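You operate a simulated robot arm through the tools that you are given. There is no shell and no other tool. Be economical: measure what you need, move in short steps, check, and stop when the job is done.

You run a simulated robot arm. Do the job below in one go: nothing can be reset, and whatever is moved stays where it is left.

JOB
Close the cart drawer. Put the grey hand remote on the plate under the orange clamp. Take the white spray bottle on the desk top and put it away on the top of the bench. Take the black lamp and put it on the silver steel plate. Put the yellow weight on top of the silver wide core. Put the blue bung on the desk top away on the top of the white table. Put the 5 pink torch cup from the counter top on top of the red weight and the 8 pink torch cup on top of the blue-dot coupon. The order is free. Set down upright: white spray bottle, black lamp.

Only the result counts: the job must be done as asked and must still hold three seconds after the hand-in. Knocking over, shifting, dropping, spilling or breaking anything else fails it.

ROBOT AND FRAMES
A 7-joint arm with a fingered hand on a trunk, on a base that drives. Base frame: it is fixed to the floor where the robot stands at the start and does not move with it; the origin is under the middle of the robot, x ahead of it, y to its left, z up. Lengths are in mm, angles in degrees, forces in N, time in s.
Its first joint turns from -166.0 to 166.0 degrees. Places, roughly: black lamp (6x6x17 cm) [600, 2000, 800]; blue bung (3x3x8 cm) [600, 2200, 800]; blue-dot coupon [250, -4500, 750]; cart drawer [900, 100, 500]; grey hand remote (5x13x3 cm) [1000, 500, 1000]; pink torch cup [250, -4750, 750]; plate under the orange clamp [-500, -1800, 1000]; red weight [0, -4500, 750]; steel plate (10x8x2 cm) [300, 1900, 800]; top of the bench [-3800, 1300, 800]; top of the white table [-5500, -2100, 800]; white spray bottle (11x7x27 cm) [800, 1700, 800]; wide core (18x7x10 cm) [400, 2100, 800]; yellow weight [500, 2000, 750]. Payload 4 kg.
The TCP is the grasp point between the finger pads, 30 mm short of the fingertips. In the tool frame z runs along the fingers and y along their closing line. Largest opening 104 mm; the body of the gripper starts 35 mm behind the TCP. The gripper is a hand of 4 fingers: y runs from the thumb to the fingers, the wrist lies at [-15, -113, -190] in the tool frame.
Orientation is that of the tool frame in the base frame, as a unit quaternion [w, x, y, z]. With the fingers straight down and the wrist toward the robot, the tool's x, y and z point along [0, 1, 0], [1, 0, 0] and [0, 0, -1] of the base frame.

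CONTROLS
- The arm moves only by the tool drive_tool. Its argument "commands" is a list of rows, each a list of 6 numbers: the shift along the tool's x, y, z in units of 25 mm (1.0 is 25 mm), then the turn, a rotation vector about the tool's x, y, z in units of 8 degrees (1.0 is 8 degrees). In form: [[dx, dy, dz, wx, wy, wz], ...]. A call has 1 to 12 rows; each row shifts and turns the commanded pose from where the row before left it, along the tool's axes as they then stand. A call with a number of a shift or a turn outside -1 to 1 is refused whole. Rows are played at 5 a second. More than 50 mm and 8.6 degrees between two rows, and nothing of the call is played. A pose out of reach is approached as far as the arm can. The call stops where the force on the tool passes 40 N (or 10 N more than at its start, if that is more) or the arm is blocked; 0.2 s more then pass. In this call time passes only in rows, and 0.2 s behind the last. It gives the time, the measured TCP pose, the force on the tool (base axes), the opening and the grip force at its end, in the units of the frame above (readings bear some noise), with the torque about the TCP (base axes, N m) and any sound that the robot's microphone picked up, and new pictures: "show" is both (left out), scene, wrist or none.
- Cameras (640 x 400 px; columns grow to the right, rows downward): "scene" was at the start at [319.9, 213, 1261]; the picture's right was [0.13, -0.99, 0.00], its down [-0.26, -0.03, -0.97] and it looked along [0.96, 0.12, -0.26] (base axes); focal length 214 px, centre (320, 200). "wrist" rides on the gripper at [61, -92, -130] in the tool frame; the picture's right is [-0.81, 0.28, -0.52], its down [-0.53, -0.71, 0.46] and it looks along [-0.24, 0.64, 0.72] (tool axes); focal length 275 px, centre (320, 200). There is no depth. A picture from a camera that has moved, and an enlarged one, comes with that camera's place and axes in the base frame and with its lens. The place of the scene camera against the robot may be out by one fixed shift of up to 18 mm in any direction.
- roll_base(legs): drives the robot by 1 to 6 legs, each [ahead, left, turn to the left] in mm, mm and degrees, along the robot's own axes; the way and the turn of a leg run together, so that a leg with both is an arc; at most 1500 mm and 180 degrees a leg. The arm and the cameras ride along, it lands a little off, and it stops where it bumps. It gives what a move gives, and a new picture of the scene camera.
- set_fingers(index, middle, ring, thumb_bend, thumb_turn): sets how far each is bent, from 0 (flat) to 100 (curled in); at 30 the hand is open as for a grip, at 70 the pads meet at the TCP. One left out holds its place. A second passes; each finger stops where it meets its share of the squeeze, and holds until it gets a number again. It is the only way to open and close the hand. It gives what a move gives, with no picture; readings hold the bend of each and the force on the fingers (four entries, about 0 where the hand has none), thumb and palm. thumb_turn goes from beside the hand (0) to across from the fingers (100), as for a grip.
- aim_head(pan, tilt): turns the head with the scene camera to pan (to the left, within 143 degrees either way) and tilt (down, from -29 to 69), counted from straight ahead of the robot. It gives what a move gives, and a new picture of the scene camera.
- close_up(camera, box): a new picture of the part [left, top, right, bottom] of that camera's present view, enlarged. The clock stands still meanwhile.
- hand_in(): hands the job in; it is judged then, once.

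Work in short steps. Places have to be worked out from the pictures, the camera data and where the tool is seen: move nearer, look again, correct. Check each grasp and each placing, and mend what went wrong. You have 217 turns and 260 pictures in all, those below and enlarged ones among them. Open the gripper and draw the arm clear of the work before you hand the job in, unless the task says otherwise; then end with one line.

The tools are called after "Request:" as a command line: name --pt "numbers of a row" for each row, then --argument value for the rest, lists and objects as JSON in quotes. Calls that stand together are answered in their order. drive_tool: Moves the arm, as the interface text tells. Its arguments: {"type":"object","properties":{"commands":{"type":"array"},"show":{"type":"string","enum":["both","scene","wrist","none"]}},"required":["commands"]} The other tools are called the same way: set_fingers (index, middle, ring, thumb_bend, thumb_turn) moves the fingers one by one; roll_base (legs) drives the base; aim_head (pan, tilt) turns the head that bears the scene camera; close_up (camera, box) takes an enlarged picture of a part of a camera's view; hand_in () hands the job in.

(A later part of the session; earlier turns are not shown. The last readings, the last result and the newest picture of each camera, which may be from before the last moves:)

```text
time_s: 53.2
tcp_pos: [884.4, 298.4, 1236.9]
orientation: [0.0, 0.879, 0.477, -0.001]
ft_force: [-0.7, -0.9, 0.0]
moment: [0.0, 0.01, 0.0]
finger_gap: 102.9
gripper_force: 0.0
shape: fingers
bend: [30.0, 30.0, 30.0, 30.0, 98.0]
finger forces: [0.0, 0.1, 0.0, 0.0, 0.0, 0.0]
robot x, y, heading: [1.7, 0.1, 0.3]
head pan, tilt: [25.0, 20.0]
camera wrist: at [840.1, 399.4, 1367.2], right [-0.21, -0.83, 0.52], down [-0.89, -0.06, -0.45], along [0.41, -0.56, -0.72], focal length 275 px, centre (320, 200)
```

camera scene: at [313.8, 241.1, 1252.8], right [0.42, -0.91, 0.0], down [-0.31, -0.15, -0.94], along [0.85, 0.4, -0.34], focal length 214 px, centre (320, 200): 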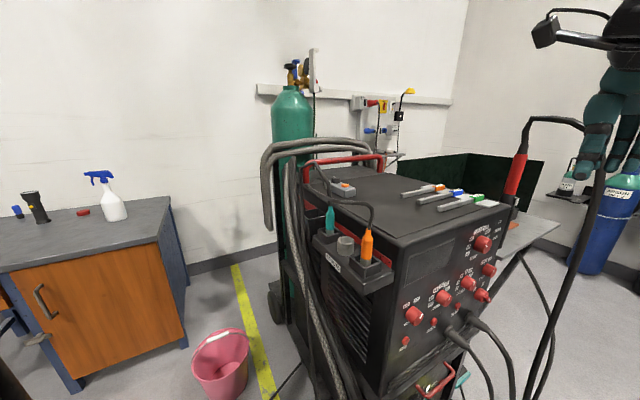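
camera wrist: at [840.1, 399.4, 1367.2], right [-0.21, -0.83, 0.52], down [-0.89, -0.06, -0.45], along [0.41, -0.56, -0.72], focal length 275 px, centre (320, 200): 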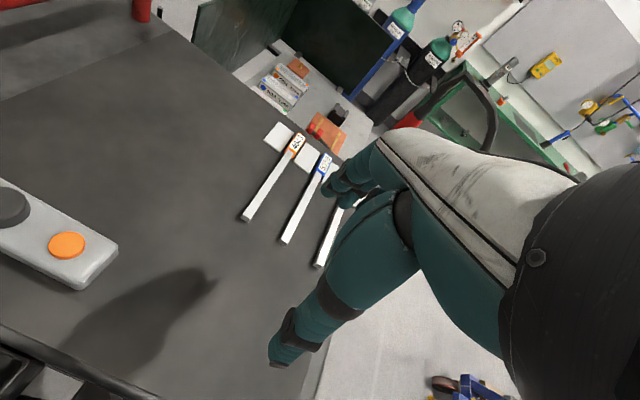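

The remote's near end is at about (931,422), giving a centre near (964,475,1045). I'll move over it and come lower.

Request:
drive_tool --pt "0.92 -0.145 0 0 0 0" --pt "0.92 -0.145 0 0 0 0" --pt "0.92 -0.145 0 0 0 0" --pt "0.92 -0.145 0 0 0 0" --pt "0.92 -0.145 0 0 0 0" --pt "0.92 -0.145 0 0 0 0" --pt "0.92 -0.145 0 0 0 0" --pt "0.92 -0.145 0 0 0 0" --pt "0 0 1 0 0 0" --pt "0 0 1 0 0 0" --pt "0 0 1 0 0 0" --pt "0 0 1 0 0 0" --show "both"

Request:
close_up --camera "scene" --box '[260, 120, 420, 220]'

```text
time_s: 55.8
tcp_pos: [884.1, 368.1, 1091.9]
orientation: [0.001, 0.879, 0.476, -0.001]
ft_force: [-0.8, -0.4, -0.8]
moment: [0.0, 0.01, -0.01]
finger_gap: 102.9
gripper_force: 0.0
shape: fingers
bend: [30.0, 30.0, 30.0, 30.0, 98.0]
finger forces: [0.0, 0.1, 0.0, 0.0, 0.1, 0.1]
out of reach, approached as far as the arm can: row 2, 3, 4, 5, 6, 7, 8
robot x, y, heading: [5.2, -0.2, 0.2]
head pan, tilt: [25.0, 20.0]
camera scene: at [313.8, 241.1, 1252.9], right [0.43, -0.9, 0.0], down [-0.31, -0.15, -0.94], along [0.85, 0.4, -0.34], focal length 214 px, centre (320, 200)
camera wrist: at [839.9, 471.0, 1221.6], right [-0.21, -0.83, 0.52], down [-0.89, -0.06, -0.45], along [0.41, -0.56, -0.72], focal length 275 px, centre (320, 200)
```

scene: 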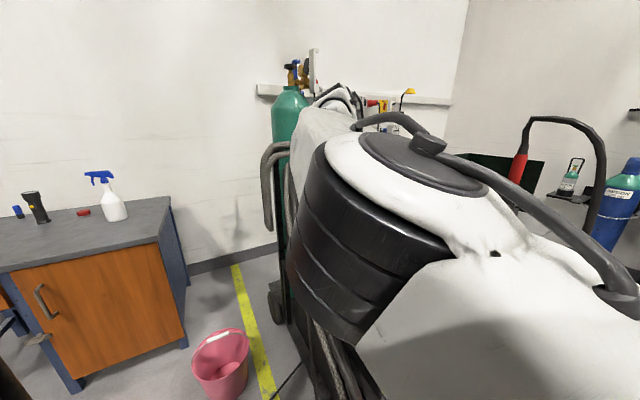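
wrist: 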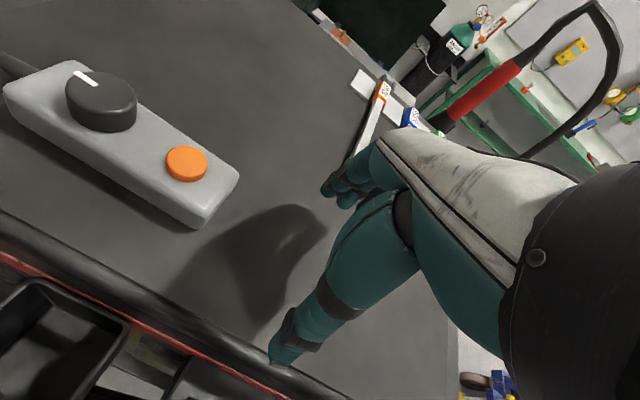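

```text
4.00 times, centred on (340, 170) of scene
camera zoom: at [313.8, 241.1, 1252.9], right [0.43, -0.9, 0.0], down [-0.31, -0.15, -0.94], along [0.85, 0.4, -0.34], focal length 858 px, centre (240, 320)
```

zoom: 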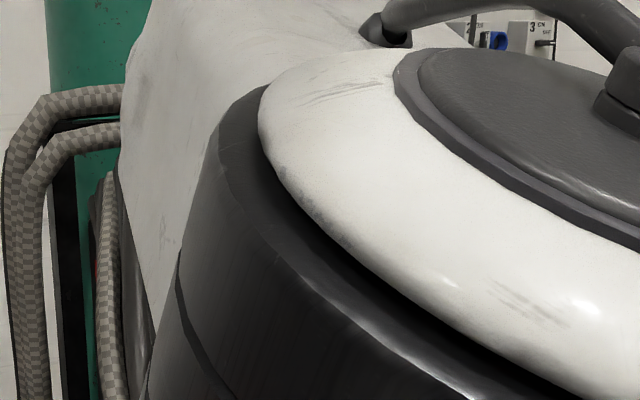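

The arm tops out near 960 mm radius; the remote is 1070 away. I'll raise the hand and bring the base 90 mm ahead and 180 mm left (clear of the pole and hoses).

Request:
drive_tool --pt "0 0 -1 0 0 0" --pt "0 0 -1 0 0 0" --pt "0 0 -1 0 0 0" --pt "0 0 -1 0 0 0" --pt "0 0 -1 0 0 0" --show "none"

Request:
roll_base --legs '[[0, 180, 0], [90, 0, 0]]'

Request:
close_up --camera "wrist" --box '[0, 0, 640, 400]'

```text
time_s: 57.0
tcp_pos: [878.9, 366.9, 1205.0]
orientation: [0.0, 0.879, 0.476, -0.001]
ft_force: [0.6, -1.2, 0.2]
moment: [0.01, 0.02, -0.04]
finger_gap: 103.0
gripper_force: 0.1
shape: fingers
bend: [30.0, 30.0, 30.0, 30.0, 98.0]
finger forces: [0.0, 0.0, 0.1, 0.0, 0.2, 0.0]
out of reach, approached as far as the arm can: row 5
robot x, y, heading: [2.7, -1.0, 0.1]
head pan, tilt: [25.0, 20.0]
```

```text
time_s: 59.2
tcp_pos: [969.2, 549.4, 1205.7]
orientation: [0.001, 0.878, 0.478, -0.001]
ft_force: [0.5, 0.2, 0.2]
moment: [0.02, -0.02, -0.01]
finger_gap: 103.0
gripper_force: 0.0
shape: fingers
bend: [30.0, 30.0, 30.0, 30.0, 98.0]
finger forces: [0.0, 0.1, 0.0, 0.0, 0.0, 0.0]
robot x, y, heading: [89.5, 180.2, 0.2]
head pan, tilt: [25.0, 20.0]
camera scene: at [403.4, 422.9, 1252.9], right [0.43, -0.9, 0.0], down [-0.31, -0.15, -0.94], along [0.85, 0.4, -0.34], focal length 214 px, centre (320, 200)
```

scene: 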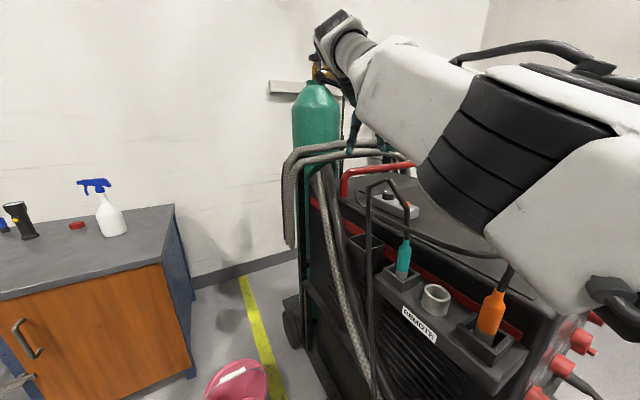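

```text
1.00 times, centred on (320, 200) of wrist (not enlarged: the box is as wide or as high as the picture)
camera zoom: at [924.9, 651.8, 1335.7], right [-0.21, -0.83, 0.52], down [-0.89, -0.06, -0.45], along [0.41, -0.56, -0.72], focal length 275 px, centre (320, 200)
```

zoom: 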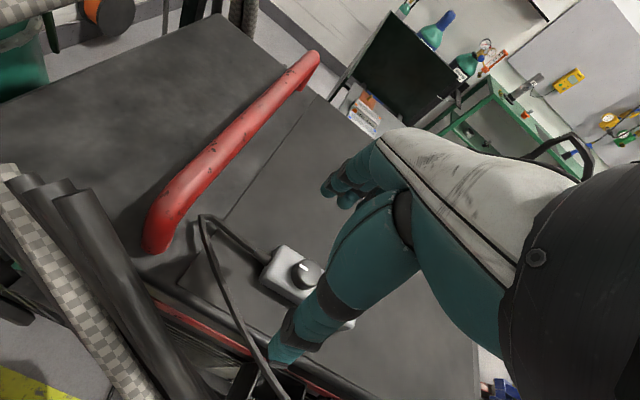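

The remote's cable runs along the welder's left edge, outside where the thumb comes down. I'll centre over the remote at about (964,472) and descend part way.

Request:
drive_tool --pt "-0.9 0.5 0 0 0 0" --pt "-0.9 0.5 0 0 0 0" --pt "-0.9 0.5 0 0 0 0" --pt "0 0 1 0 0 0" --pt "0 0 1 0 0 0" --pt "0 0 1 0 0 0" --show "both"

```text
time_s: 60.6
tcp_pos: [965.0, 472.4, 1130.7]
orientation: [0.0, 0.878, 0.478, 0.0]
ft_force: [-0.3, -0.2, 1.1]
moment: [0.06, -0.01, 0.01]
finger_gap: 103.0
gripper_force: 0.1
shape: fingers
bend: [30.0, 30.0, 30.0, 30.0, 98.0]
finger forces: [0.0, 0.0, 0.0, 0.0, 0.1, 0.0]
robot x, y, heading: [93.8, 183.1, 0.3]
head pan, tilt: [25.0, 20.0]
camera scene: at [403.4, 422.8, 1252.9], right [0.43, -0.9, 0.0], down [-0.31, -0.15, -0.94], along [0.85, 0.4, -0.34], focal length 214 px, centre (320, 200)
camera wrist: at [920.6, 576.2, 1261.1], right [-0.21, -0.83, 0.52], down [-0.89, -0.06, -0.45], along [0.41, -0.56, -0.72], focal length 275 px, centre (320, 200)
```

scene: 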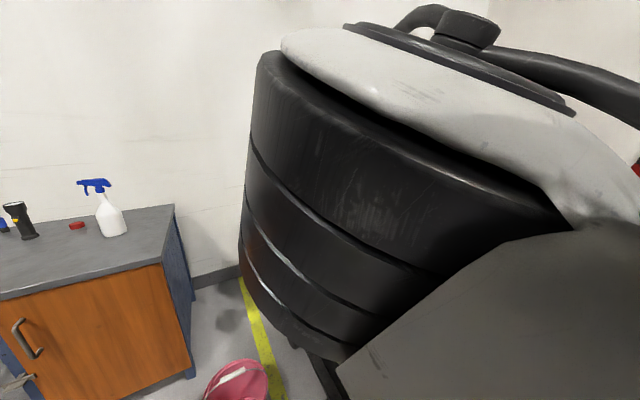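
wrist: 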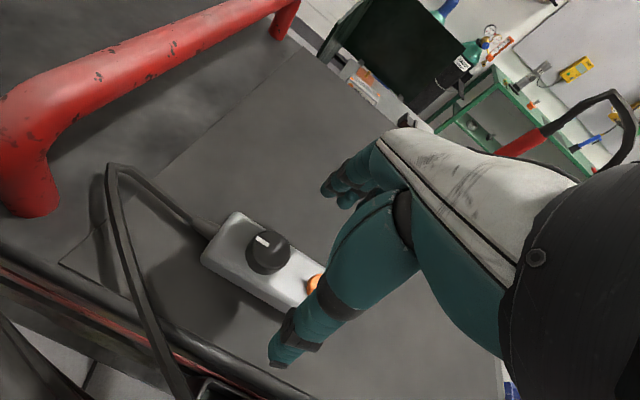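

TCP is over the remote between knob and button. I'll nudge it and lower to z≈1068, watching the force.

Request:
drive_tool --pt "-0.25 0.25 0.8 0 0 0" --pt "0 0 0.8 0 0 0" --pt "0 0 0.8 0 0 0" --show "wrist"

```text
time_s: 61.4
tcp_pos: [965.7, 463.0, 1071.7]
orientation: [0.001, 0.879, 0.478, 0.0]
ft_force: [0.2, -0.6, 0.3]
moment: [0.0, 0.01, 0.0]
finger_gap: 103.4
gripper_force: 0.1
shape: fingers
bend: [30.0, 30.0, 30.0, 30.0, 98.0]
finger forces: [0.0, 0.0, 0.0, 0.0, 0.1, 0.0]
robot x, y, heading: [93.6, 180.7, 0.4]
head pan, tilt: [25.0, 20.0]
camera wrist: at [920.9, 565.5, 1202.0], right [-0.21, -0.83, 0.52], down [-0.89, -0.06, -0.45], along [0.41, -0.56, -0.72], focal length 275 px, centre (320, 200)
```

wrist: 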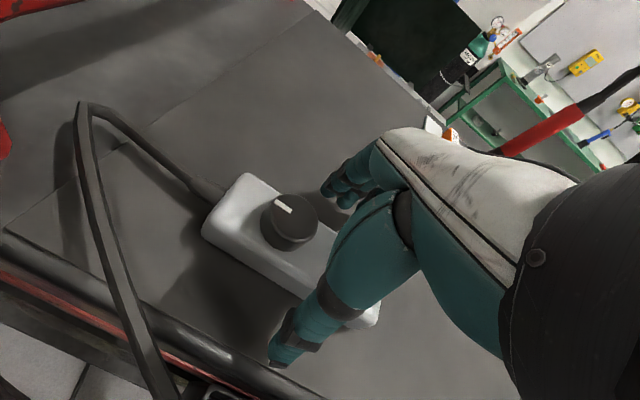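

Request:
drive_tool --pt "0 0 0.2 0 0 0" --pt "0 0 0.2 0 0 0" --pt "0 0 0.2 0 0 0" --show "none"

Request:
set_fingers --index 70 --middle 70 --ring 70 --thumb_bend 70

Request:
close_up --camera "wrist" --box '[0, 0, 640, 400]'

```text
time_s: 62.2
tcp_pos: [964.9, 463.1, 1058.9]
orientation: [0.003, 0.879, 0.477, 0.002]
ft_force: [-4.1, 2.7, 35.0]
moment: [-1.2, -1.28, -0.09]
finger_gap: 104.1
gripper_force: 17.8
shape: fingers
bend: [30.0, 30.0, 30.0, 30.0, 98.0]
finger forces: [1.2, 32.2, 0.0, 0.0, 2.7, 0.0]
robot x, y, heading: [96.6, 179.1, 0.1]
head pan, tilt: [25.0, 20.0]
```

```text
time_s: 62.6
tcp_pos: [969.6, 461.4, 1066.3]
orientation: [0.005, 0.878, 0.478, 0.008]
ft_force: [9.1, -3.5, 33.3]
moment: [-0.91, -1.58, 0.13]
finger_gap: 42.8
gripper_force: 28.4
shape: fingers
bend: [52.0, 38.0, 60.0, 58.0, 95.0]
finger forces: [21.9, 16.5, 6.7, 0.0, 12.1, 0.0]
robot x, y, heading: [92.0, 179.3, 0.3]
head pan, tilt: [25.0, 20.0]
stopped: the force on the tool passed its limit at 49 N (the readings are from after the stop); the commanded pose is now the measured one
```

```text
1.00 times, centred on (320, 200) of wrist (not enlarged: the box is as wide or as high as the picture)
camera zoom: at [922.1, 562.8, 1195.0], right [-0.22, -0.83, 0.52], down [-0.88, -0.06, -0.47], along [0.42, -0.56, -0.71], focal length 275 px, centre (320, 200)
```

zoom: 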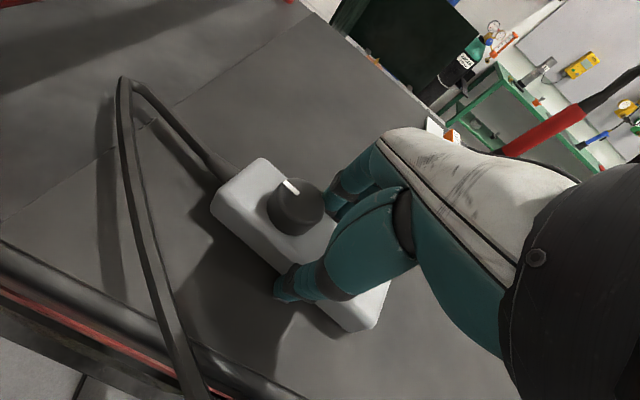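

The fingers are squeezing but also pressing on the top, so I raise a few mm and close again.

Request:
drive_tool --pt "0 0 -0.25 0 0 0" --show "none"

Request:
set_fingers --index 70 --middle 70 --ring 70 --thumb_bend 70

Request:
close_up --camera "wrist" --box '[0, 0, 640, 400]'

```text
time_s: 63.0
tcp_pos: [965.2, 464.5, 1067.4]
orientation: [0.004, 0.879, 0.478, 0.002]
ft_force: [5.9, -4.9, 18.0]
moment: [-0.74, -0.97, -0.05]
finger_gap: 42.0
gripper_force: 24.5
shape: fingers
bend: [53.0, 39.0, 62.0, 59.0, 94.0]
finger forces: [13.3, 14.7, 6.7, 0.0, 14.3, 0.0]
robot x, y, heading: [95.0, 182.2, 0.4]
head pan, tilt: [25.0, 20.0]
```

```text
time_s: 64.0
tcp_pos: [966.3, 464.0, 1067.0]
orientation: [0.004, 0.879, 0.477, 0.004]
ft_force: [3.7, -5.0, 15.1]
moment: [-0.73, -0.83, -0.03]
finger_gap: 41.5
gripper_force: 24.5
shape: fingers
bend: [54.0, 39.0, 62.0, 57.0, 94.0]
finger forces: [11.4, 16.1, 6.0, 0.0, 15.4, 0.0]
robot x, y, heading: [92.2, 179.5, 0.5]
head pan, tilt: [25.0, 20.0]
```

```text
1.00 times, centred on (320, 200) of wrist (not enlarged: the box is as wide or as high as the picture)
camera zoom: at [921.1, 565.7, 1196.3], right [-0.21, -0.83, 0.52], down [-0.88, -0.06, -0.46], along [0.42, -0.56, -0.72], focal length 275 px, centre (320, 200)
```

zoom: 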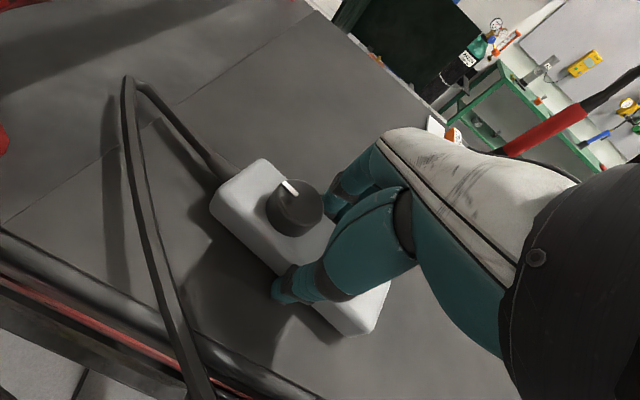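

Gripped by index, ring and thumb. I'll lift 20 mm and see if the remote comes along.

Request:
drive_tool --pt "0 0 -0.4 0 0 0" --pt "0 0 -0.4 0 0 0" --pt "0 0 -0.4 0 0 0" --show "wrist"

```text
time_s: 64.8
tcp_pos: [966.7, 463.6, 1096.3]
orientation: [0.004, 0.879, 0.477, 0.002]
ft_force: [-0.5, 0.2, -4.2]
moment: [-0.01, -0.02, -0.01]
finger_gap: 41.6
gripper_force: 15.9
shape: fingers
bend: [54.0, 50.0, 63.0, 57.0, 94.0]
finger forces: [10.0, 0.0, 6.0, 0.1, 15.8, 0.0]
robot x, y, heading: [95.0, 184.0, 0.2]
head pan, tilt: [25.0, 20.0]
camera wrist: at [921.9, 565.5, 1226.2], right [-0.21, -0.83, 0.52], down [-0.88, -0.06, -0.46], along [0.41, -0.56, -0.72], focal length 275 px, centre (320, 200)
```

wrist: 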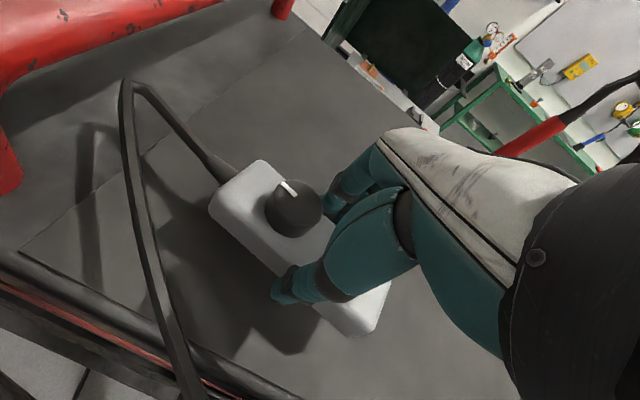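

The remote is lifted (≈4 N). I'll close the middle finger too and lift further, then see what the cable does.

Request:
set_fingers --index 72 --middle 72 --ring 72 --thumb_bend 72

Request:
drive_tool --pt "0 0 -1 0 0 0" --pt "0 0 -1 0 0 0" --pt "0 0 -1 0 0 0" --pt "0 0 -1 0 0 0" --pt "0 0 -1 0 0 0" --pt "0 0 -1 0 0 0" --show "both"

```text
time_s: 65.8
tcp_pos: [967.2, 462.8, 1097.8]
orientation: [0.003, 0.878, 0.478, 0.003]
ft_force: [0.2, 0.0, -4.0]
moment: [-0.04, 0.06, -0.01]
finger_gap: 41.7
gripper_force: 24.7
shape: fingers
bend: [58.0, 62.0, 65.0, 56.0, 93.0]
finger forces: [10.2, 8.5, 5.5, 0.1, 24.4, 0.1]
robot x, y, heading: [94.3, 181.0, 0.4]
head pan, tilt: [25.0, 20.0]
```

```text
time_s: 67.2
tcp_pos: [965.2, 462.7, 1246.3]
orientation: [0.004, 0.879, 0.477, 0.004]
ft_force: [0.0, 0.1, -3.0]
moment: [-0.05, 0.0, 0.0]
finger_gap: 41.7
gripper_force: 24.0
shape: fingers
bend: [58.0, 62.0, 65.0, 56.0, 93.0]
finger forces: [10.3, 8.4, 5.7, 0.0, 24.3, 0.1]
robot x, y, heading: [93.1, 184.1, 0.4]
head pan, tilt: [25.0, 20.0]
camera scene: at [403.5, 423.2, 1252.8], right [0.43, -0.9, 0.0], down [-0.31, -0.15, -0.94], along [0.85, 0.4, -0.34], focal length 214 px, centre (320, 200)
camera wrist: at [919.4, 565.0, 1376.5], right [-0.21, -0.83, 0.52], down [-0.88, -0.06, -0.46], along [0.42, -0.56, -0.72], focal length 275 px, centre (320, 200)
```

scene: 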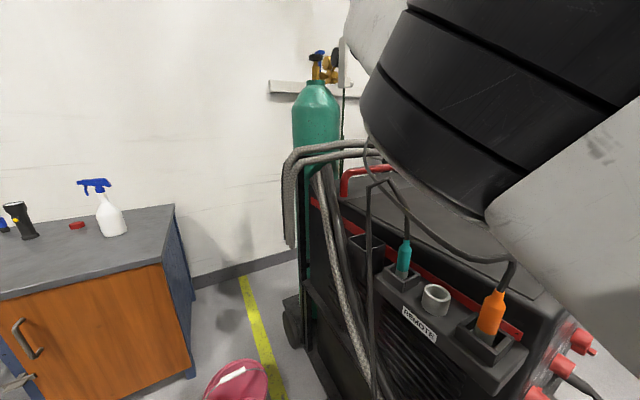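
wrist: 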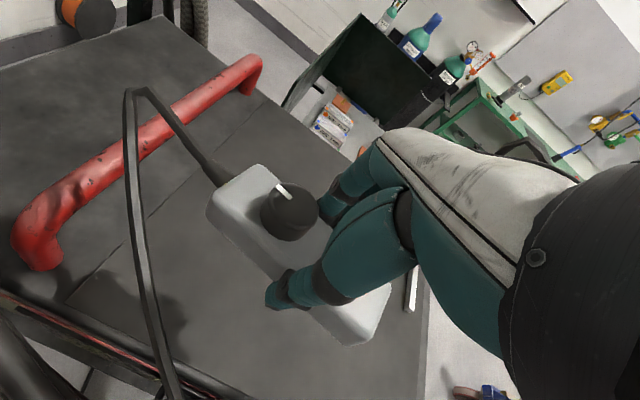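

The cable still runs from the remote to the orange plug. I'll lift and draw the arm back a bit to see whether the cable gives or tugs.

Request:
drive_tool --pt "-1 0 -1 0 0 0" --pt "-1 0 -1 0 0 0" --pt "-1 0 -1 0 0 0" --pt "-1 0 -1 0 0 0" --pt "-1 0 0 0 0 0" --pt "-1 0 0 0 0 0" --show "both"

Request:
close_up --camera "scene" --box '[340, 100, 580, 390]'

```text
time_s: 68.6
tcp_pos: [919.3, 246.3, 1345.3]
orientation: [0.002, 0.915, 0.402, 0.004]
ft_force: [-1.0, 0.5, -2.6]
moment: [-0.06, 0.0, 0.02]
finger_gap: 41.5
gripper_force: 23.2
shape: fingers
bend: [58.0, 62.0, 65.0, 56.0, 93.0]
finger forces: [10.3, 8.1, 5.5, 0.1, 24.2, 0.0]
robot x, y, heading: [95.5, 181.2, 0.4]
head pan, tilt: [25.0, 20.0]
stopped in row 6: the arm was blocked; the commanded pose is now the measured one
camera scene: at [405.2, 402.7, 1290.8], right [0.22, -0.98, 0.0], down [0.06, 0.01, -1.0], along [0.97, 0.22, 0.06], focal length 214 px, centre (320, 200)
camera wrist: at [891.3, 354.6, 1476.0], right [-0.35, -0.78, 0.51], down [-0.88, 0.09, -0.46], along [0.32, -0.62, -0.72], focal length 275 px, centre (320, 200)
```

scene: 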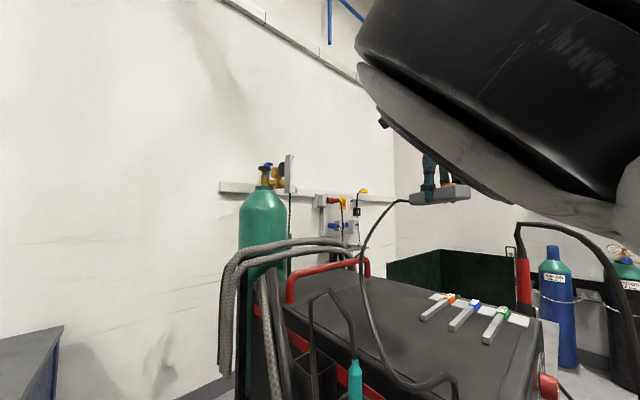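
wrist: 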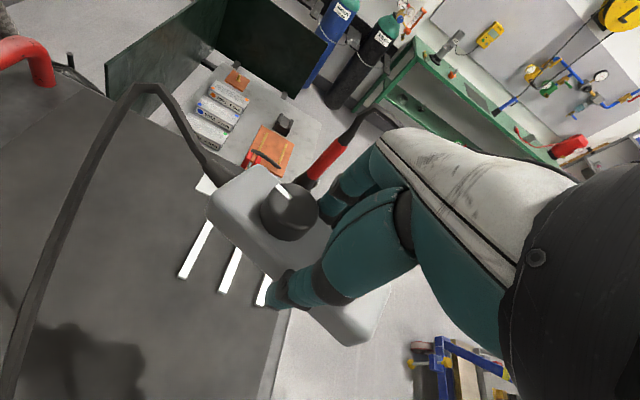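

```text
1.38 times, centred on (460, 245) of scene
camera zoom: at [405.2, 402.7, 1290.8], right [0.22, -0.98, 0.0], down [0.06, 0.01, -1.0], along [0.97, 0.22, 0.06], focal length 296 px, centre (127, 138)
```

zoom: 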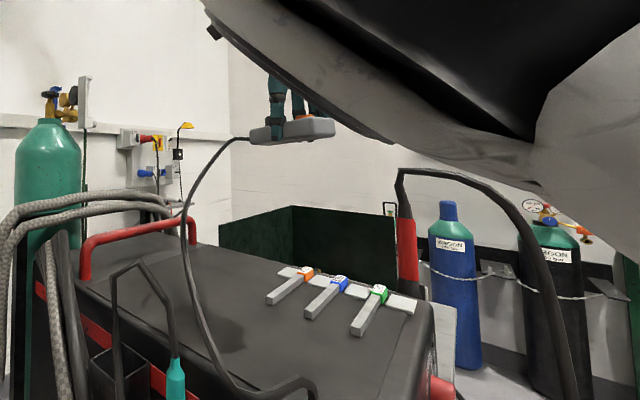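

The arm's elbow bumped my head. I'll move the arm forward again to free it, then re-aim the head and study the plug.

Request:
drive_tool --pt "1 0 0 0 0 -1" --pt "1 0 0 0 0 0" --pt "1 0 0 0 0 0" --show "none"

Request:
aim_head --pan 25 --tilt 25

Request:
close_up --camera "scene" --box '[340, 160, 560, 370]'

```text
time_s: 69.4
tcp_pos: [962.3, 310.8, 1348.6]
orientation: [0.001, 0.883, 0.47, 0.005]
ft_force: [0.1, 0.0, -3.5]
moment: [-0.05, 0.0, 0.0]
finger_gap: 41.6
gripper_force: 23.5
shape: fingers
bend: [58.0, 62.0, 65.0, 56.0, 93.0]
finger forces: [10.2, 8.0, 5.5, 0.0, 23.7, 0.1]
robot x, y, heading: [95.9, 178.0, 0.2]
head pan, tilt: [25.0, 20.0]
```

```text
time_s: 70.1
tcp_pos: [963.6, 310.1, 1348.4]
orientation: [0.001, 0.883, 0.469, 0.005]
ft_force: [0.3, 0.2, -3.6]
moment: [-0.04, -0.02, 0.01]
finger_gap: 41.7
gripper_force: 23.7
shape: fingers
bend: [58.0, 62.0, 65.0, 56.0, 93.0]
finger forces: [10.2, 8.0, 5.5, 0.0, 23.9, 0.0]
robot x, y, heading: [92.5, 180.7, 0.3]
head pan, tilt: [25.0, 25.0]
camera scene: at [402.6, 422.5, 1244.8], right [0.43, -0.9, 0.0], down [-0.38, -0.18, -0.91], along [0.82, 0.39, -0.42], focal length 214 px, centre (320, 200)
```

scene: 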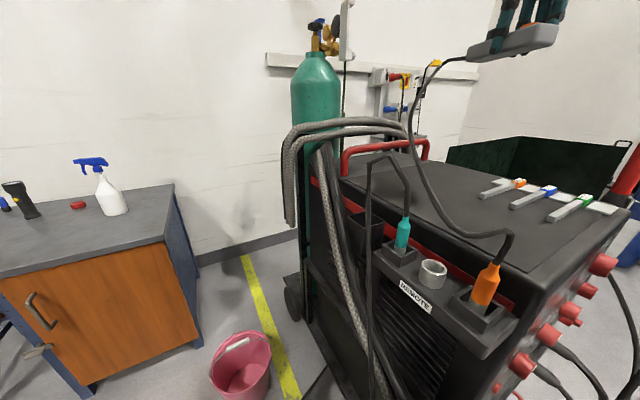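

```text
1.90 times, centred on (450, 265) of scene
camera zoom: at [402.6, 422.5, 1244.8], right [0.43, -0.9, 0.0], down [-0.38, -0.18, -0.91], along [0.82, 0.39, -0.42], focal length 408 px, centre (72, 76)
```

zoom: 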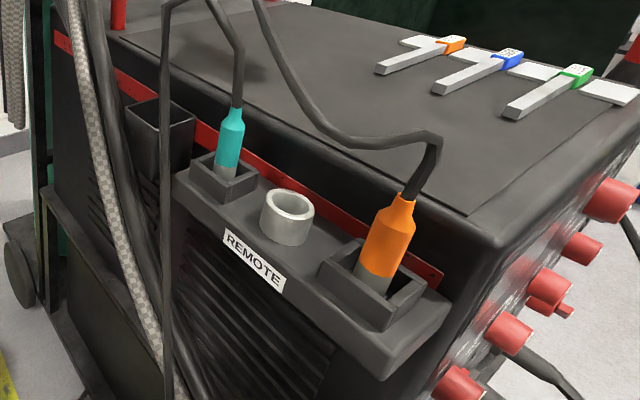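

The orange plug is parked loosely in an open holder, tied to the remote by a ~0.65 m cable. Before deciding how to handle it, I'll look at the destination plate.

Request:
aim_head --pan -112 --tilt 8

Request:
close_up --camera "scene" --box '[220, 100, 460, 250]'

```text
time_s: 72.3
tcp_pos: [963.3, 312.4, 1348.0]
orientation: [0.001, 0.883, 0.469, 0.005]
ft_force: [0.2, 0.0, -4.2]
moment: [-0.04, 0.02, -0.07]
finger_gap: 41.7
gripper_force: 23.9
shape: fingers
bend: [58.0, 62.0, 65.0, 56.0, 93.0]
finger forces: [10.2, 8.0, 5.6, 0.0, 23.8, 0.1]
robot x, y, heading: [93.5, 180.7, 0.2]
head pan, tilt: [-112.0, 8.0]
camera scene: at [285.2, 297.0, 1272.4], right [-0.93, 0.37, 0.0], down [0.05, 0.13, -0.99], along [-0.37, -0.92, -0.14], focal length 214 px, centre (320, 200)
```

scene: 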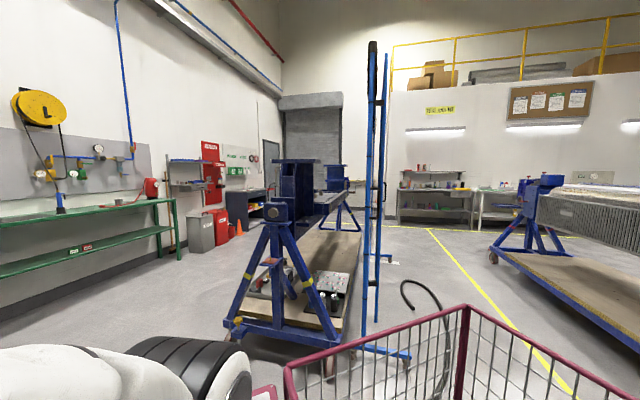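

```text
2.67 times, centred on (340, 175) of scene
camera zoom: at [285.2, 297.0, 1272.4], right [-0.93, 0.37, 0.0], down [0.05, 0.13, -0.99], along [-0.37, -0.92, -0.14], focal length 572 px, centre (267, 267)
```

zoom: 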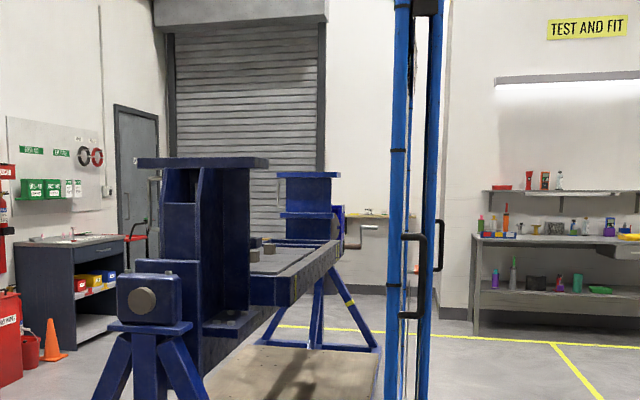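

The destination is on the blue positioner's beam; a dangling plug can hang beside it. I'll now raise the remote higher while watching the plug.

Request:
aim_head --pan 25 --tilt 20

Request:
drive_tool --pt "0 0 -1 0 0 0" --pt "0 0 -1 0 0 0" --pt "0 0 -1 0 0 0" --pt "0 0 -1 0 0 0" --pt "0 0 -1 0 0 0" --pt "0 0 -1 0 0 0" --show "scene"

```text
time_s: 74.5
tcp_pos: [962.4, 310.9, 1348.5]
orientation: [0.002, 0.883, 0.469, 0.005]
ft_force: [-0.6, 1.6, -2.8]
moment: [0.0, 0.0, 0.03]
finger_gap: 41.8
gripper_force: 23.4
shape: fingers
bend: [58.0, 62.0, 65.0, 56.0, 93.0]
finger forces: [10.2, 8.0, 5.5, 0.0, 23.8, 0.1]
robot x, y, heading: [92.3, 184.3, 0.3]
head pan, tilt: [25.0, 20.0]
camera scene: at [403.5, 422.9, 1252.9], right [0.43, -0.9, 0.0], down [-0.31, -0.15, -0.94], along [0.85, 0.4, -0.34], focal length 214 px, centre (320, 200)
```

scene: 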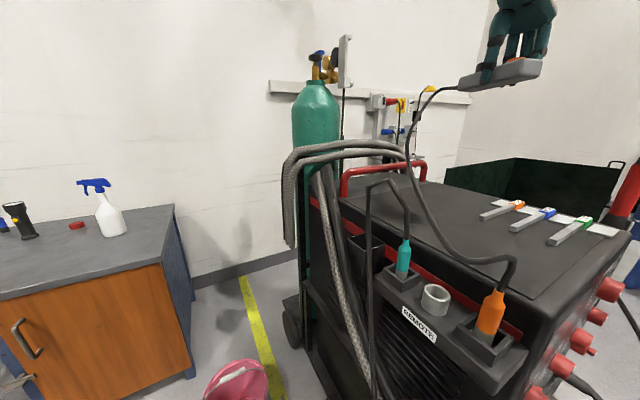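

```text
time_s: 75.9
tcp_pos: [935.4, 295.9, 1447.5]
orientation: [0.001, 0.884, 0.467, 0.004]
ft_force: [0.1, -0.9, -2.1]
moment: [0.01, 0.05, -0.06]
finger_gap: 41.7
gripper_force: 24.0
shape: fingers
bend: [58.0, 63.0, 65.0, 56.0, 93.0]
finger forces: [10.3, 8.2, 5.6, 0.0, 23.7, 0.0]
out of reach, approached as far as the arm can: row 3, 4, 5, 6
robot x, y, heading: [90.7, 179.9, 0.4]
head pan, tilt: [25.0, 20.0]
camera scene: at [404.0, 422.7, 1252.8], right [0.43, -0.9, 0.0], down [-0.31, -0.15, -0.94], along [0.85, 0.4, -0.34], focal length 214 px, centre (320, 200)
```

scene: 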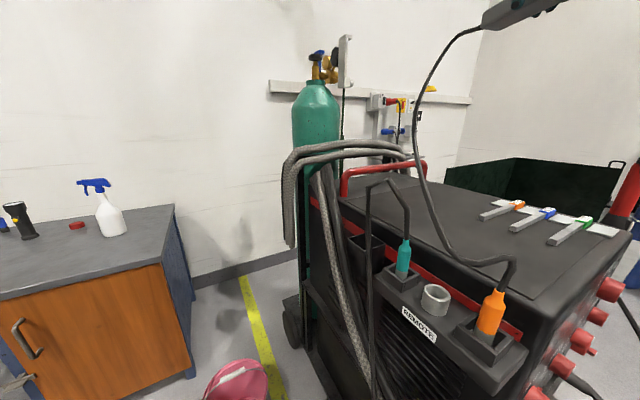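

Arm's top height is ~1450 here. I'll drive back in steps with the remote held high, so the cable pulls the loosely parked plug up and out toward me.

Request:
roll_base --legs '[[-350, 0, 0]]'

Request:
aim_head --pan 15 --tilt 15

```text
time_s: 78.2
tcp_pos: [577.5, 298.4, 1446.9]
orientation: [0.002, 0.882, 0.471, 0.004]
ft_force: [0.1, -0.4, -4.4]
moment: [-0.04, -0.01, -0.02]
finger_gap: 41.8
gripper_force: 23.3
shape: fingers
bend: [58.0, 63.0, 65.0, 56.0, 93.0]
finger forces: [10.1, 8.1, 5.5, 0.0, 23.7, 0.0]
robot x, y, heading: [-263.9, 179.1, 0.3]
head pan, tilt: [25.0, 20.0]
camera scene: at [47.1, 421.7, 1252.9], right [0.43, -0.9, 0.0], down [-0.31, -0.15, -0.94], along [0.85, 0.41, -0.34], focal length 214 px, centre (320, 200)
```

scene: 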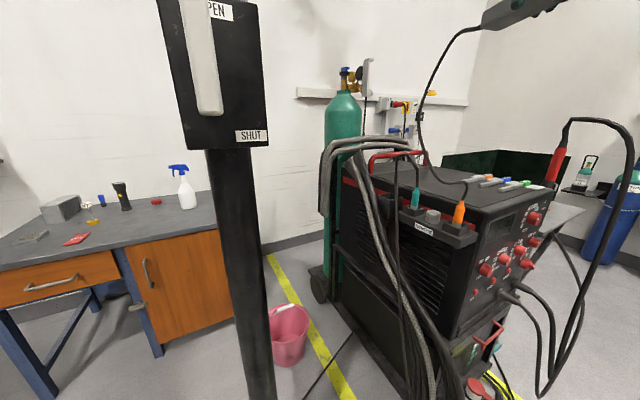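

```text
time_s: 78.9
tcp_pos: [579.5, 298.7, 1446.6]
orientation: [0.001, 0.882, 0.471, 0.005]
ft_force: [0.8, 0.3, -3.4]
moment: [-0.05, 0.05, -0.01]
finger_gap: 41.6
gripper_force: 24.3
shape: fingers
bend: [58.0, 63.0, 65.0, 56.0, 93.0]
finger forces: [10.2, 8.1, 5.6, 0.0, 23.8, 0.0]
robot x, y, heading: [-261.7, 177.2, 0.8]
head pan, tilt: [15.0, 15.0]
camera scene: at [53.1, 406.7, 1261.0], right [0.27, -0.96, 0.0], down [-0.25, -0.07, -0.97], along [0.93, 0.26, -0.26], focal length 214 px, centre (320, 200)
```

scene: 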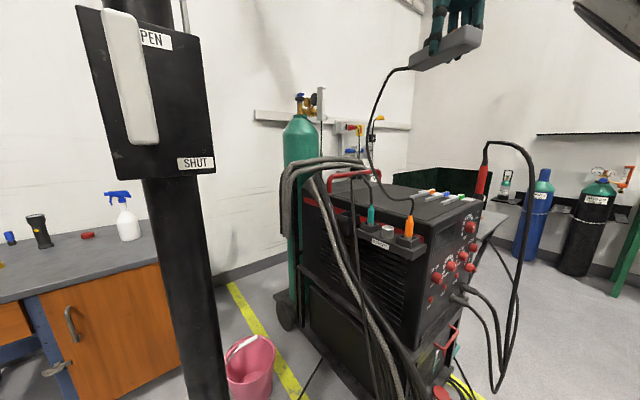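

Plug at about (707,316,1010) and still seated, cable slack. Drive back further by 200 mm.

Request:
roll_base --legs '[[-200, 0, 0]]'

Request:
close_up --camera "scene" --box '[290, 0, 530, 260]'

```text
time_s: 80.5
tcp_pos: [378.2, 294.1, 1445.5]
orientation: [0.002, 0.883, 0.47, 0.005]
ft_force: [0.1, -0.2, -2.9]
moment: [0.0, 0.02, 0.0]
finger_gap: 42.0
gripper_force: 23.9
shape: fingers
bend: [58.0, 63.0, 65.0, 56.0, 93.0]
finger forces: [10.2, 8.1, 5.6, 0.0, 23.8, 0.0]
robot x, y, heading: [-463.1, 176.4, 0.5]
head pan, tilt: [15.0, 15.0]
camera scene: at [-147.4, 403.9, 1261.0], right [0.27, -0.96, 0.0], down [-0.25, -0.07, -0.97], along [0.93, 0.26, -0.26], focal length 214 px, centre (320, 200)
```

scene: 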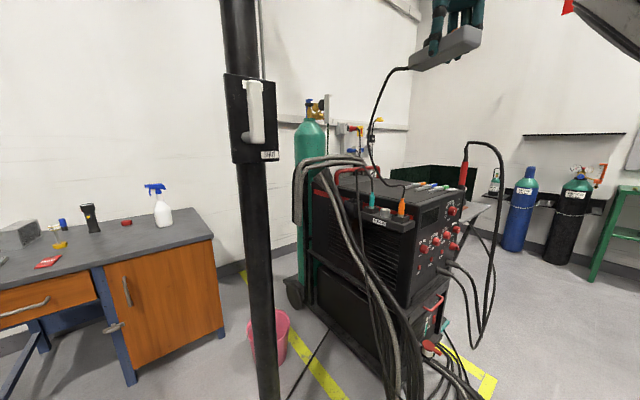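

```text
1.54 times, centred on (410, 130) of scene
camera zoom: at [-147.4, 403.9, 1261.0], right [0.27, -0.96, 0.0], down [-0.25, -0.07, -0.97], along [0.93, 0.26, -0.26], focal length 330 px, centre (182, 308)
```

zoom: 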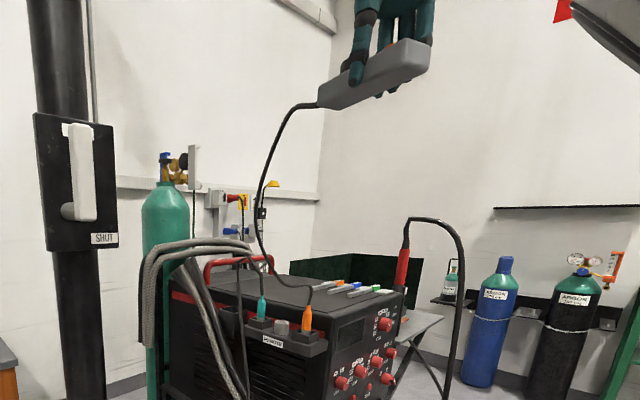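

Request:
roll_base --legs '[[-200, 0, 0]]'

Request:
close_up --camera "scene" --box '[290, 0, 530, 260]'

```text
time_s: 82.1
tcp_pos: [170.8, 288.3, 1446.8]
orientation: [0.002, 0.884, 0.468, 0.005]
ft_force: [-0.3, -0.2, -3.5]
moment: [-0.06, 0.01, 0.0]
finger_gap: 41.7
gripper_force: 23.6
shape: fingers
bend: [58.0, 63.0, 65.0, 56.0, 93.0]
finger forces: [10.1, 8.1, 5.5, 0.1, 23.8, 0.0]
robot x, y, heading: [-673.6, 173.5, 0.3]
head pan, tilt: [15.0, 15.0]
camera scene: at [-354.1, 401.0, 1261.0], right [0.26, -0.97, 0.0], down [-0.25, -0.07, -0.97], along [0.93, 0.25, -0.26], focal length 214 px, centre (320, 200)
```

scene: 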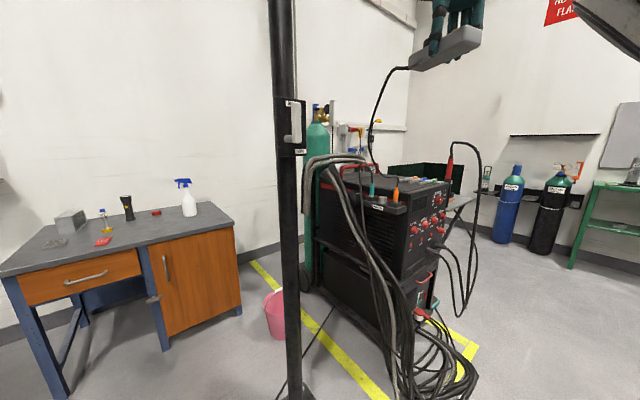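

```text
1.54 times, centred on (410, 130) of scene
camera zoom: at [-354.1, 401.0, 1261.0], right [0.26, -0.97, 0.0], down [-0.25, -0.07, -0.97], along [0.93, 0.25, -0.26], focal length 330 px, centre (182, 308)
```

zoom: 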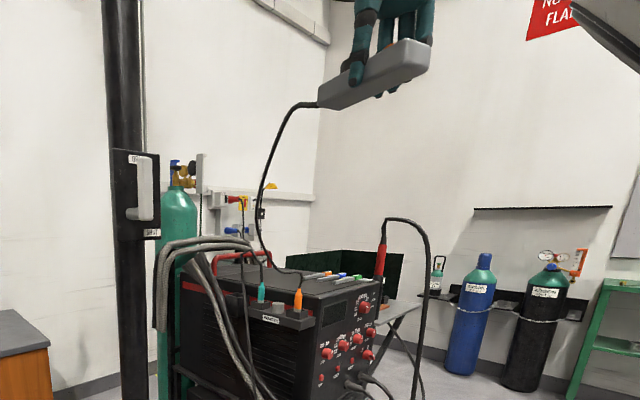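

Still no tug. I'll keep going back.

Request:
roll_base --legs '[[-250, 0, 0]]'

Request:
close_up --camera "scene" --box '[290, 0, 530, 260]'

```text
time_s: 83.9
tcp_pos: [-70.6, 289.9, 1446.3]
orientation: [0.001, 0.883, 0.469, 0.005]
ft_force: [0.3, 0.2, -3.1]
moment: [-0.04, 0.01, 0.0]
finger_gap: 41.5
gripper_force: 23.8
shape: fingers
bend: [58.0, 63.0, 65.0, 56.0, 93.0]
finger forces: [10.2, 8.2, 5.5, 0.1, 23.8, 0.0]
robot x, y, heading: [-911.5, 176.1, 0.3]
head pan, tilt: [15.0, 15.0]
camera scene: at [-596.2, 400.9, 1261.0], right [0.27, -0.96, 0.0], down [-0.25, -0.07, -0.97], along [0.93, 0.26, -0.26], focal length 214 px, centre (320, 200)
```

scene: 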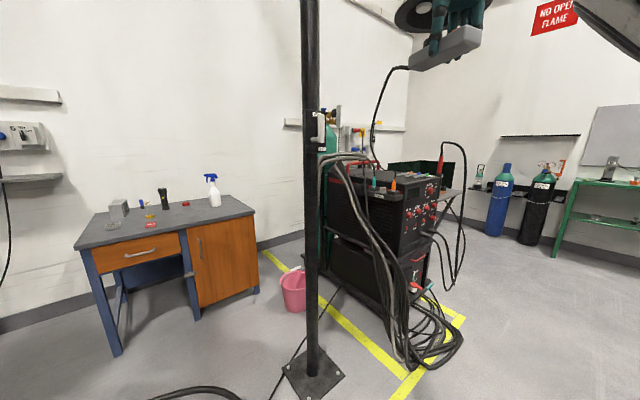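

```text
1.54 times, centred on (410, 130) of scene
camera zoom: at [-596.2, 400.9, 1261.0], right [0.27, -0.96, 0.0], down [-0.25, -0.07, -0.97], along [0.93, 0.26, -0.26], focal length 330 px, centre (182, 308)
```

zoom: 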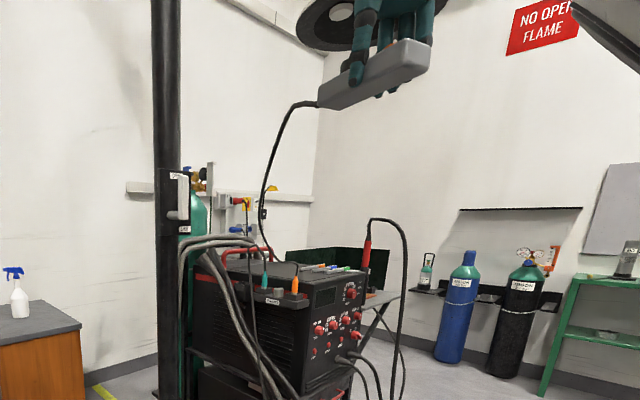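

The cable simply pays out with no pull, so the plug stays put. Now I look at the destination fixture from here.

Request:
aim_head --pan -78 --tilt 10

Request:
close_up --camera "scene" --box '[200, 100, 440, 250]'

```text
time_s: 85.6
tcp_pos: [-71.3, 289.0, 1446.4]
orientation: [0.002, 0.883, 0.469, 0.004]
ft_force: [-0.4, 0.0, -2.9]
moment: [-0.02, -0.01, 0.0]
finger_gap: 41.9
gripper_force: 23.6
shape: fingers
bend: [58.0, 63.0, 65.0, 56.0, 93.0]
finger forces: [10.2, 8.0, 5.5, 0.0, 23.8, 0.1]
robot x, y, heading: [-912.0, 173.1, 0.3]
head pan, tilt: [-78.0, 10.0]
camera scene: at [-666.2, 285.3, 1269.1], right [-0.98, -0.21, 0.0], down [-0.04, 0.17, -0.98], along [0.21, -0.96, -0.17], focal length 214 px, centre (320, 200)
```

scene: 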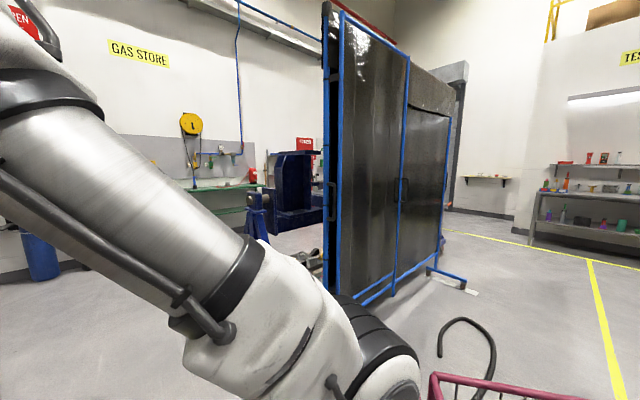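

```text
2.67 times, centred on (320, 175) of scene
camera zoom: at [-666.2, 285.3, 1269.1], right [-0.98, -0.21, 0.0], down [-0.04, 0.17, -0.98], along [0.21, -0.96, -0.17], focal length 572 px, centre (320, 267)
```

zoom: 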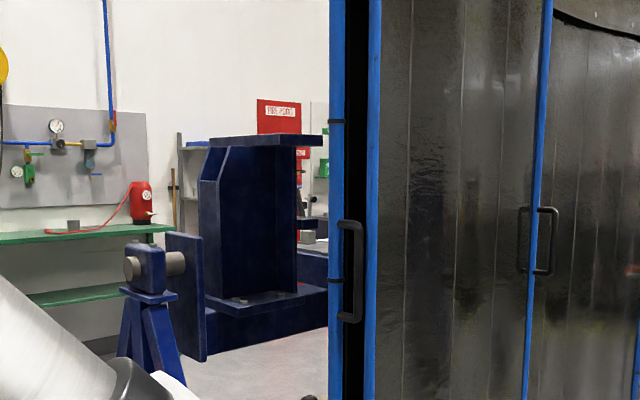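

The plate sits on a fixture that runs diagonally, behind a welding screen, so I must go round its near end to its far (+x, −y) side. I'll turn to face 139° first in free space, then back along.

Request:
roll_base --legs '[[0, 0, 138.5]]'

Request:
aim_head --pan 0 --tilt 15

```text
time_s: 91.7
tcp_pos: [-1616.8, 647.6, 1446.3]
orientation: [-0.004, -0.121, 0.993, 0.003]
ft_force: [0.7, 0.5, -2.6]
moment: [0.08, -0.02, 0.02]
finger_gap: 41.1
gripper_force: 22.6
shape: fingers
bend: [58.0, 63.0, 66.0, 56.0, 93.0]
finger forces: [9.7, 7.9, 5.3, 0.0, 22.8, 0.0]
robot x, y, heading: [-909.2, 175.4, 138.4]
head pan, tilt: [-78.0, 10.0]
camera scene: at [-1191.8, 265.0, 1269.1], right [0.87, -0.49, 0.0], down [-0.09, -0.15, -0.98], along [0.49, 0.86, -0.17], focal length 214 px, centre (320, 200)
```

scene: 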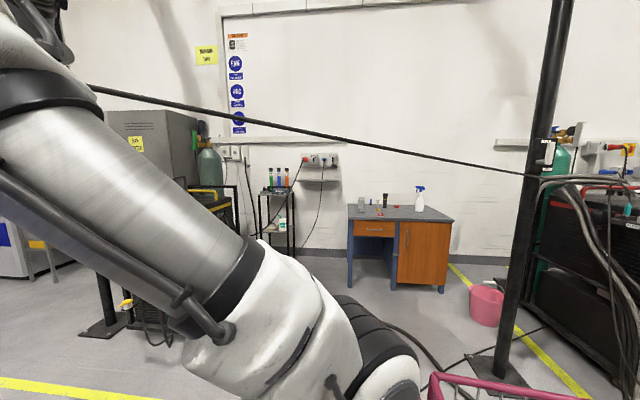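

```text
time_s: 93.2
tcp_pos: [-1615.4, 648.7, 1446.4]
orientation: [-0.003, -0.122, 0.993, 0.003]
ft_force: [0.3, -0.6, -3.7]
moment: [0.01, -0.05, 0.0]
finger_gap: 41.4
gripper_force: 22.7
shape: fingers
bend: [58.0, 63.0, 66.0, 56.0, 93.0]
finger forces: [9.7, 7.8, 5.4, 0.0, 22.9, 0.0]
robot x, y, heading: [-911.3, 176.1, 138.4]
head pan, tilt: [0.0, 15.0]
camera scene: at [-1307.5, 246.1, 1261.0], right [0.66, 0.75, 0.0], down [0.19, -0.17, -0.97], along [-0.72, 0.64, -0.26], focal length 214 px, centre (320, 200)
```

scene: 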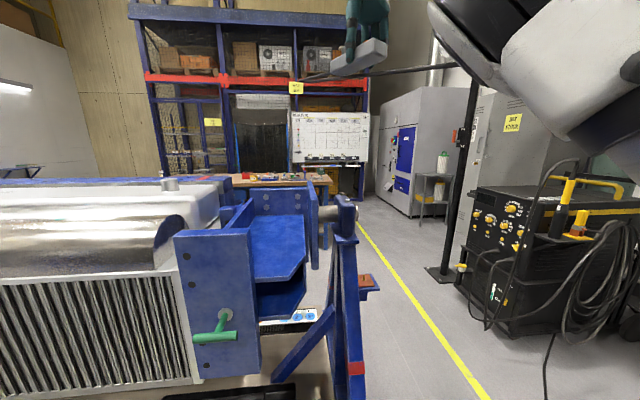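

The cable is now stretched straight toward the welder; I check that the plug is still seated.

Request:
aim_head --pan -128 --tilt 10

Request:
close_up --camera "scene" --box '[220, 130, 460, 280]'

```text
time_s: 95.3
tcp_pos: [-1615.8, 648.7, 1447.5]
orientation: [-0.003, -0.122, 0.993, 0.003]
ft_force: [1.1, -0.4, -2.8]
moment: [0.03, -0.03, 0.01]
finger_gap: 41.1
gripper_force: 22.8
shape: fingers
bend: [58.0, 63.0, 66.0, 56.0, 93.0]
finger forces: [9.7, 8.0, 5.3, 0.0, 22.8, 0.0]
robot x, y, heading: [-912.0, 170.3, 138.7]
head pan, tilt: [-128.0, 10.0]
camera scene: at [-1146.2, 201.0, 1269.2], right [0.18, -0.98, 0.0], down [-0.17, -0.03, -0.98], along [0.97, 0.18, -0.17], focal length 214 px, centre (320, 200)
```

scene: 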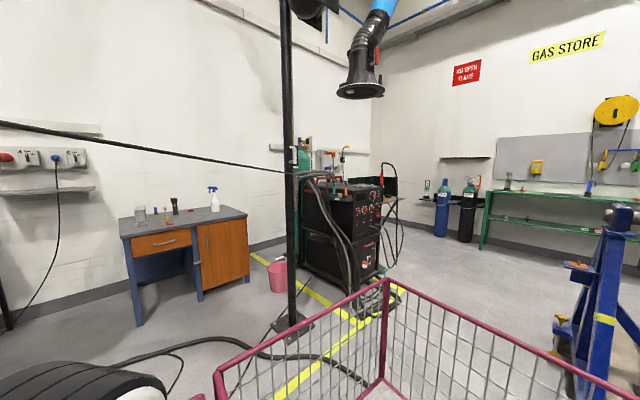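

```text
2.67 times, centred on (340, 205) of scene
camera zoom: at [-1146.2, 201.0, 1269.2], right [0.18, -0.98, 0.0], down [-0.17, -0.03, -0.98], along [0.97, 0.18, -0.17], focal length 572 px, centre (267, 187)
```

zoom: 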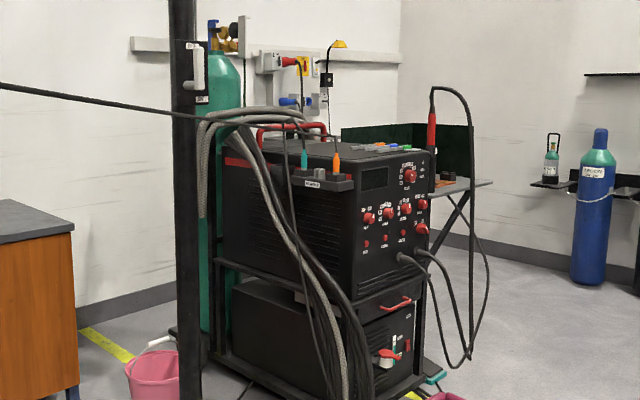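

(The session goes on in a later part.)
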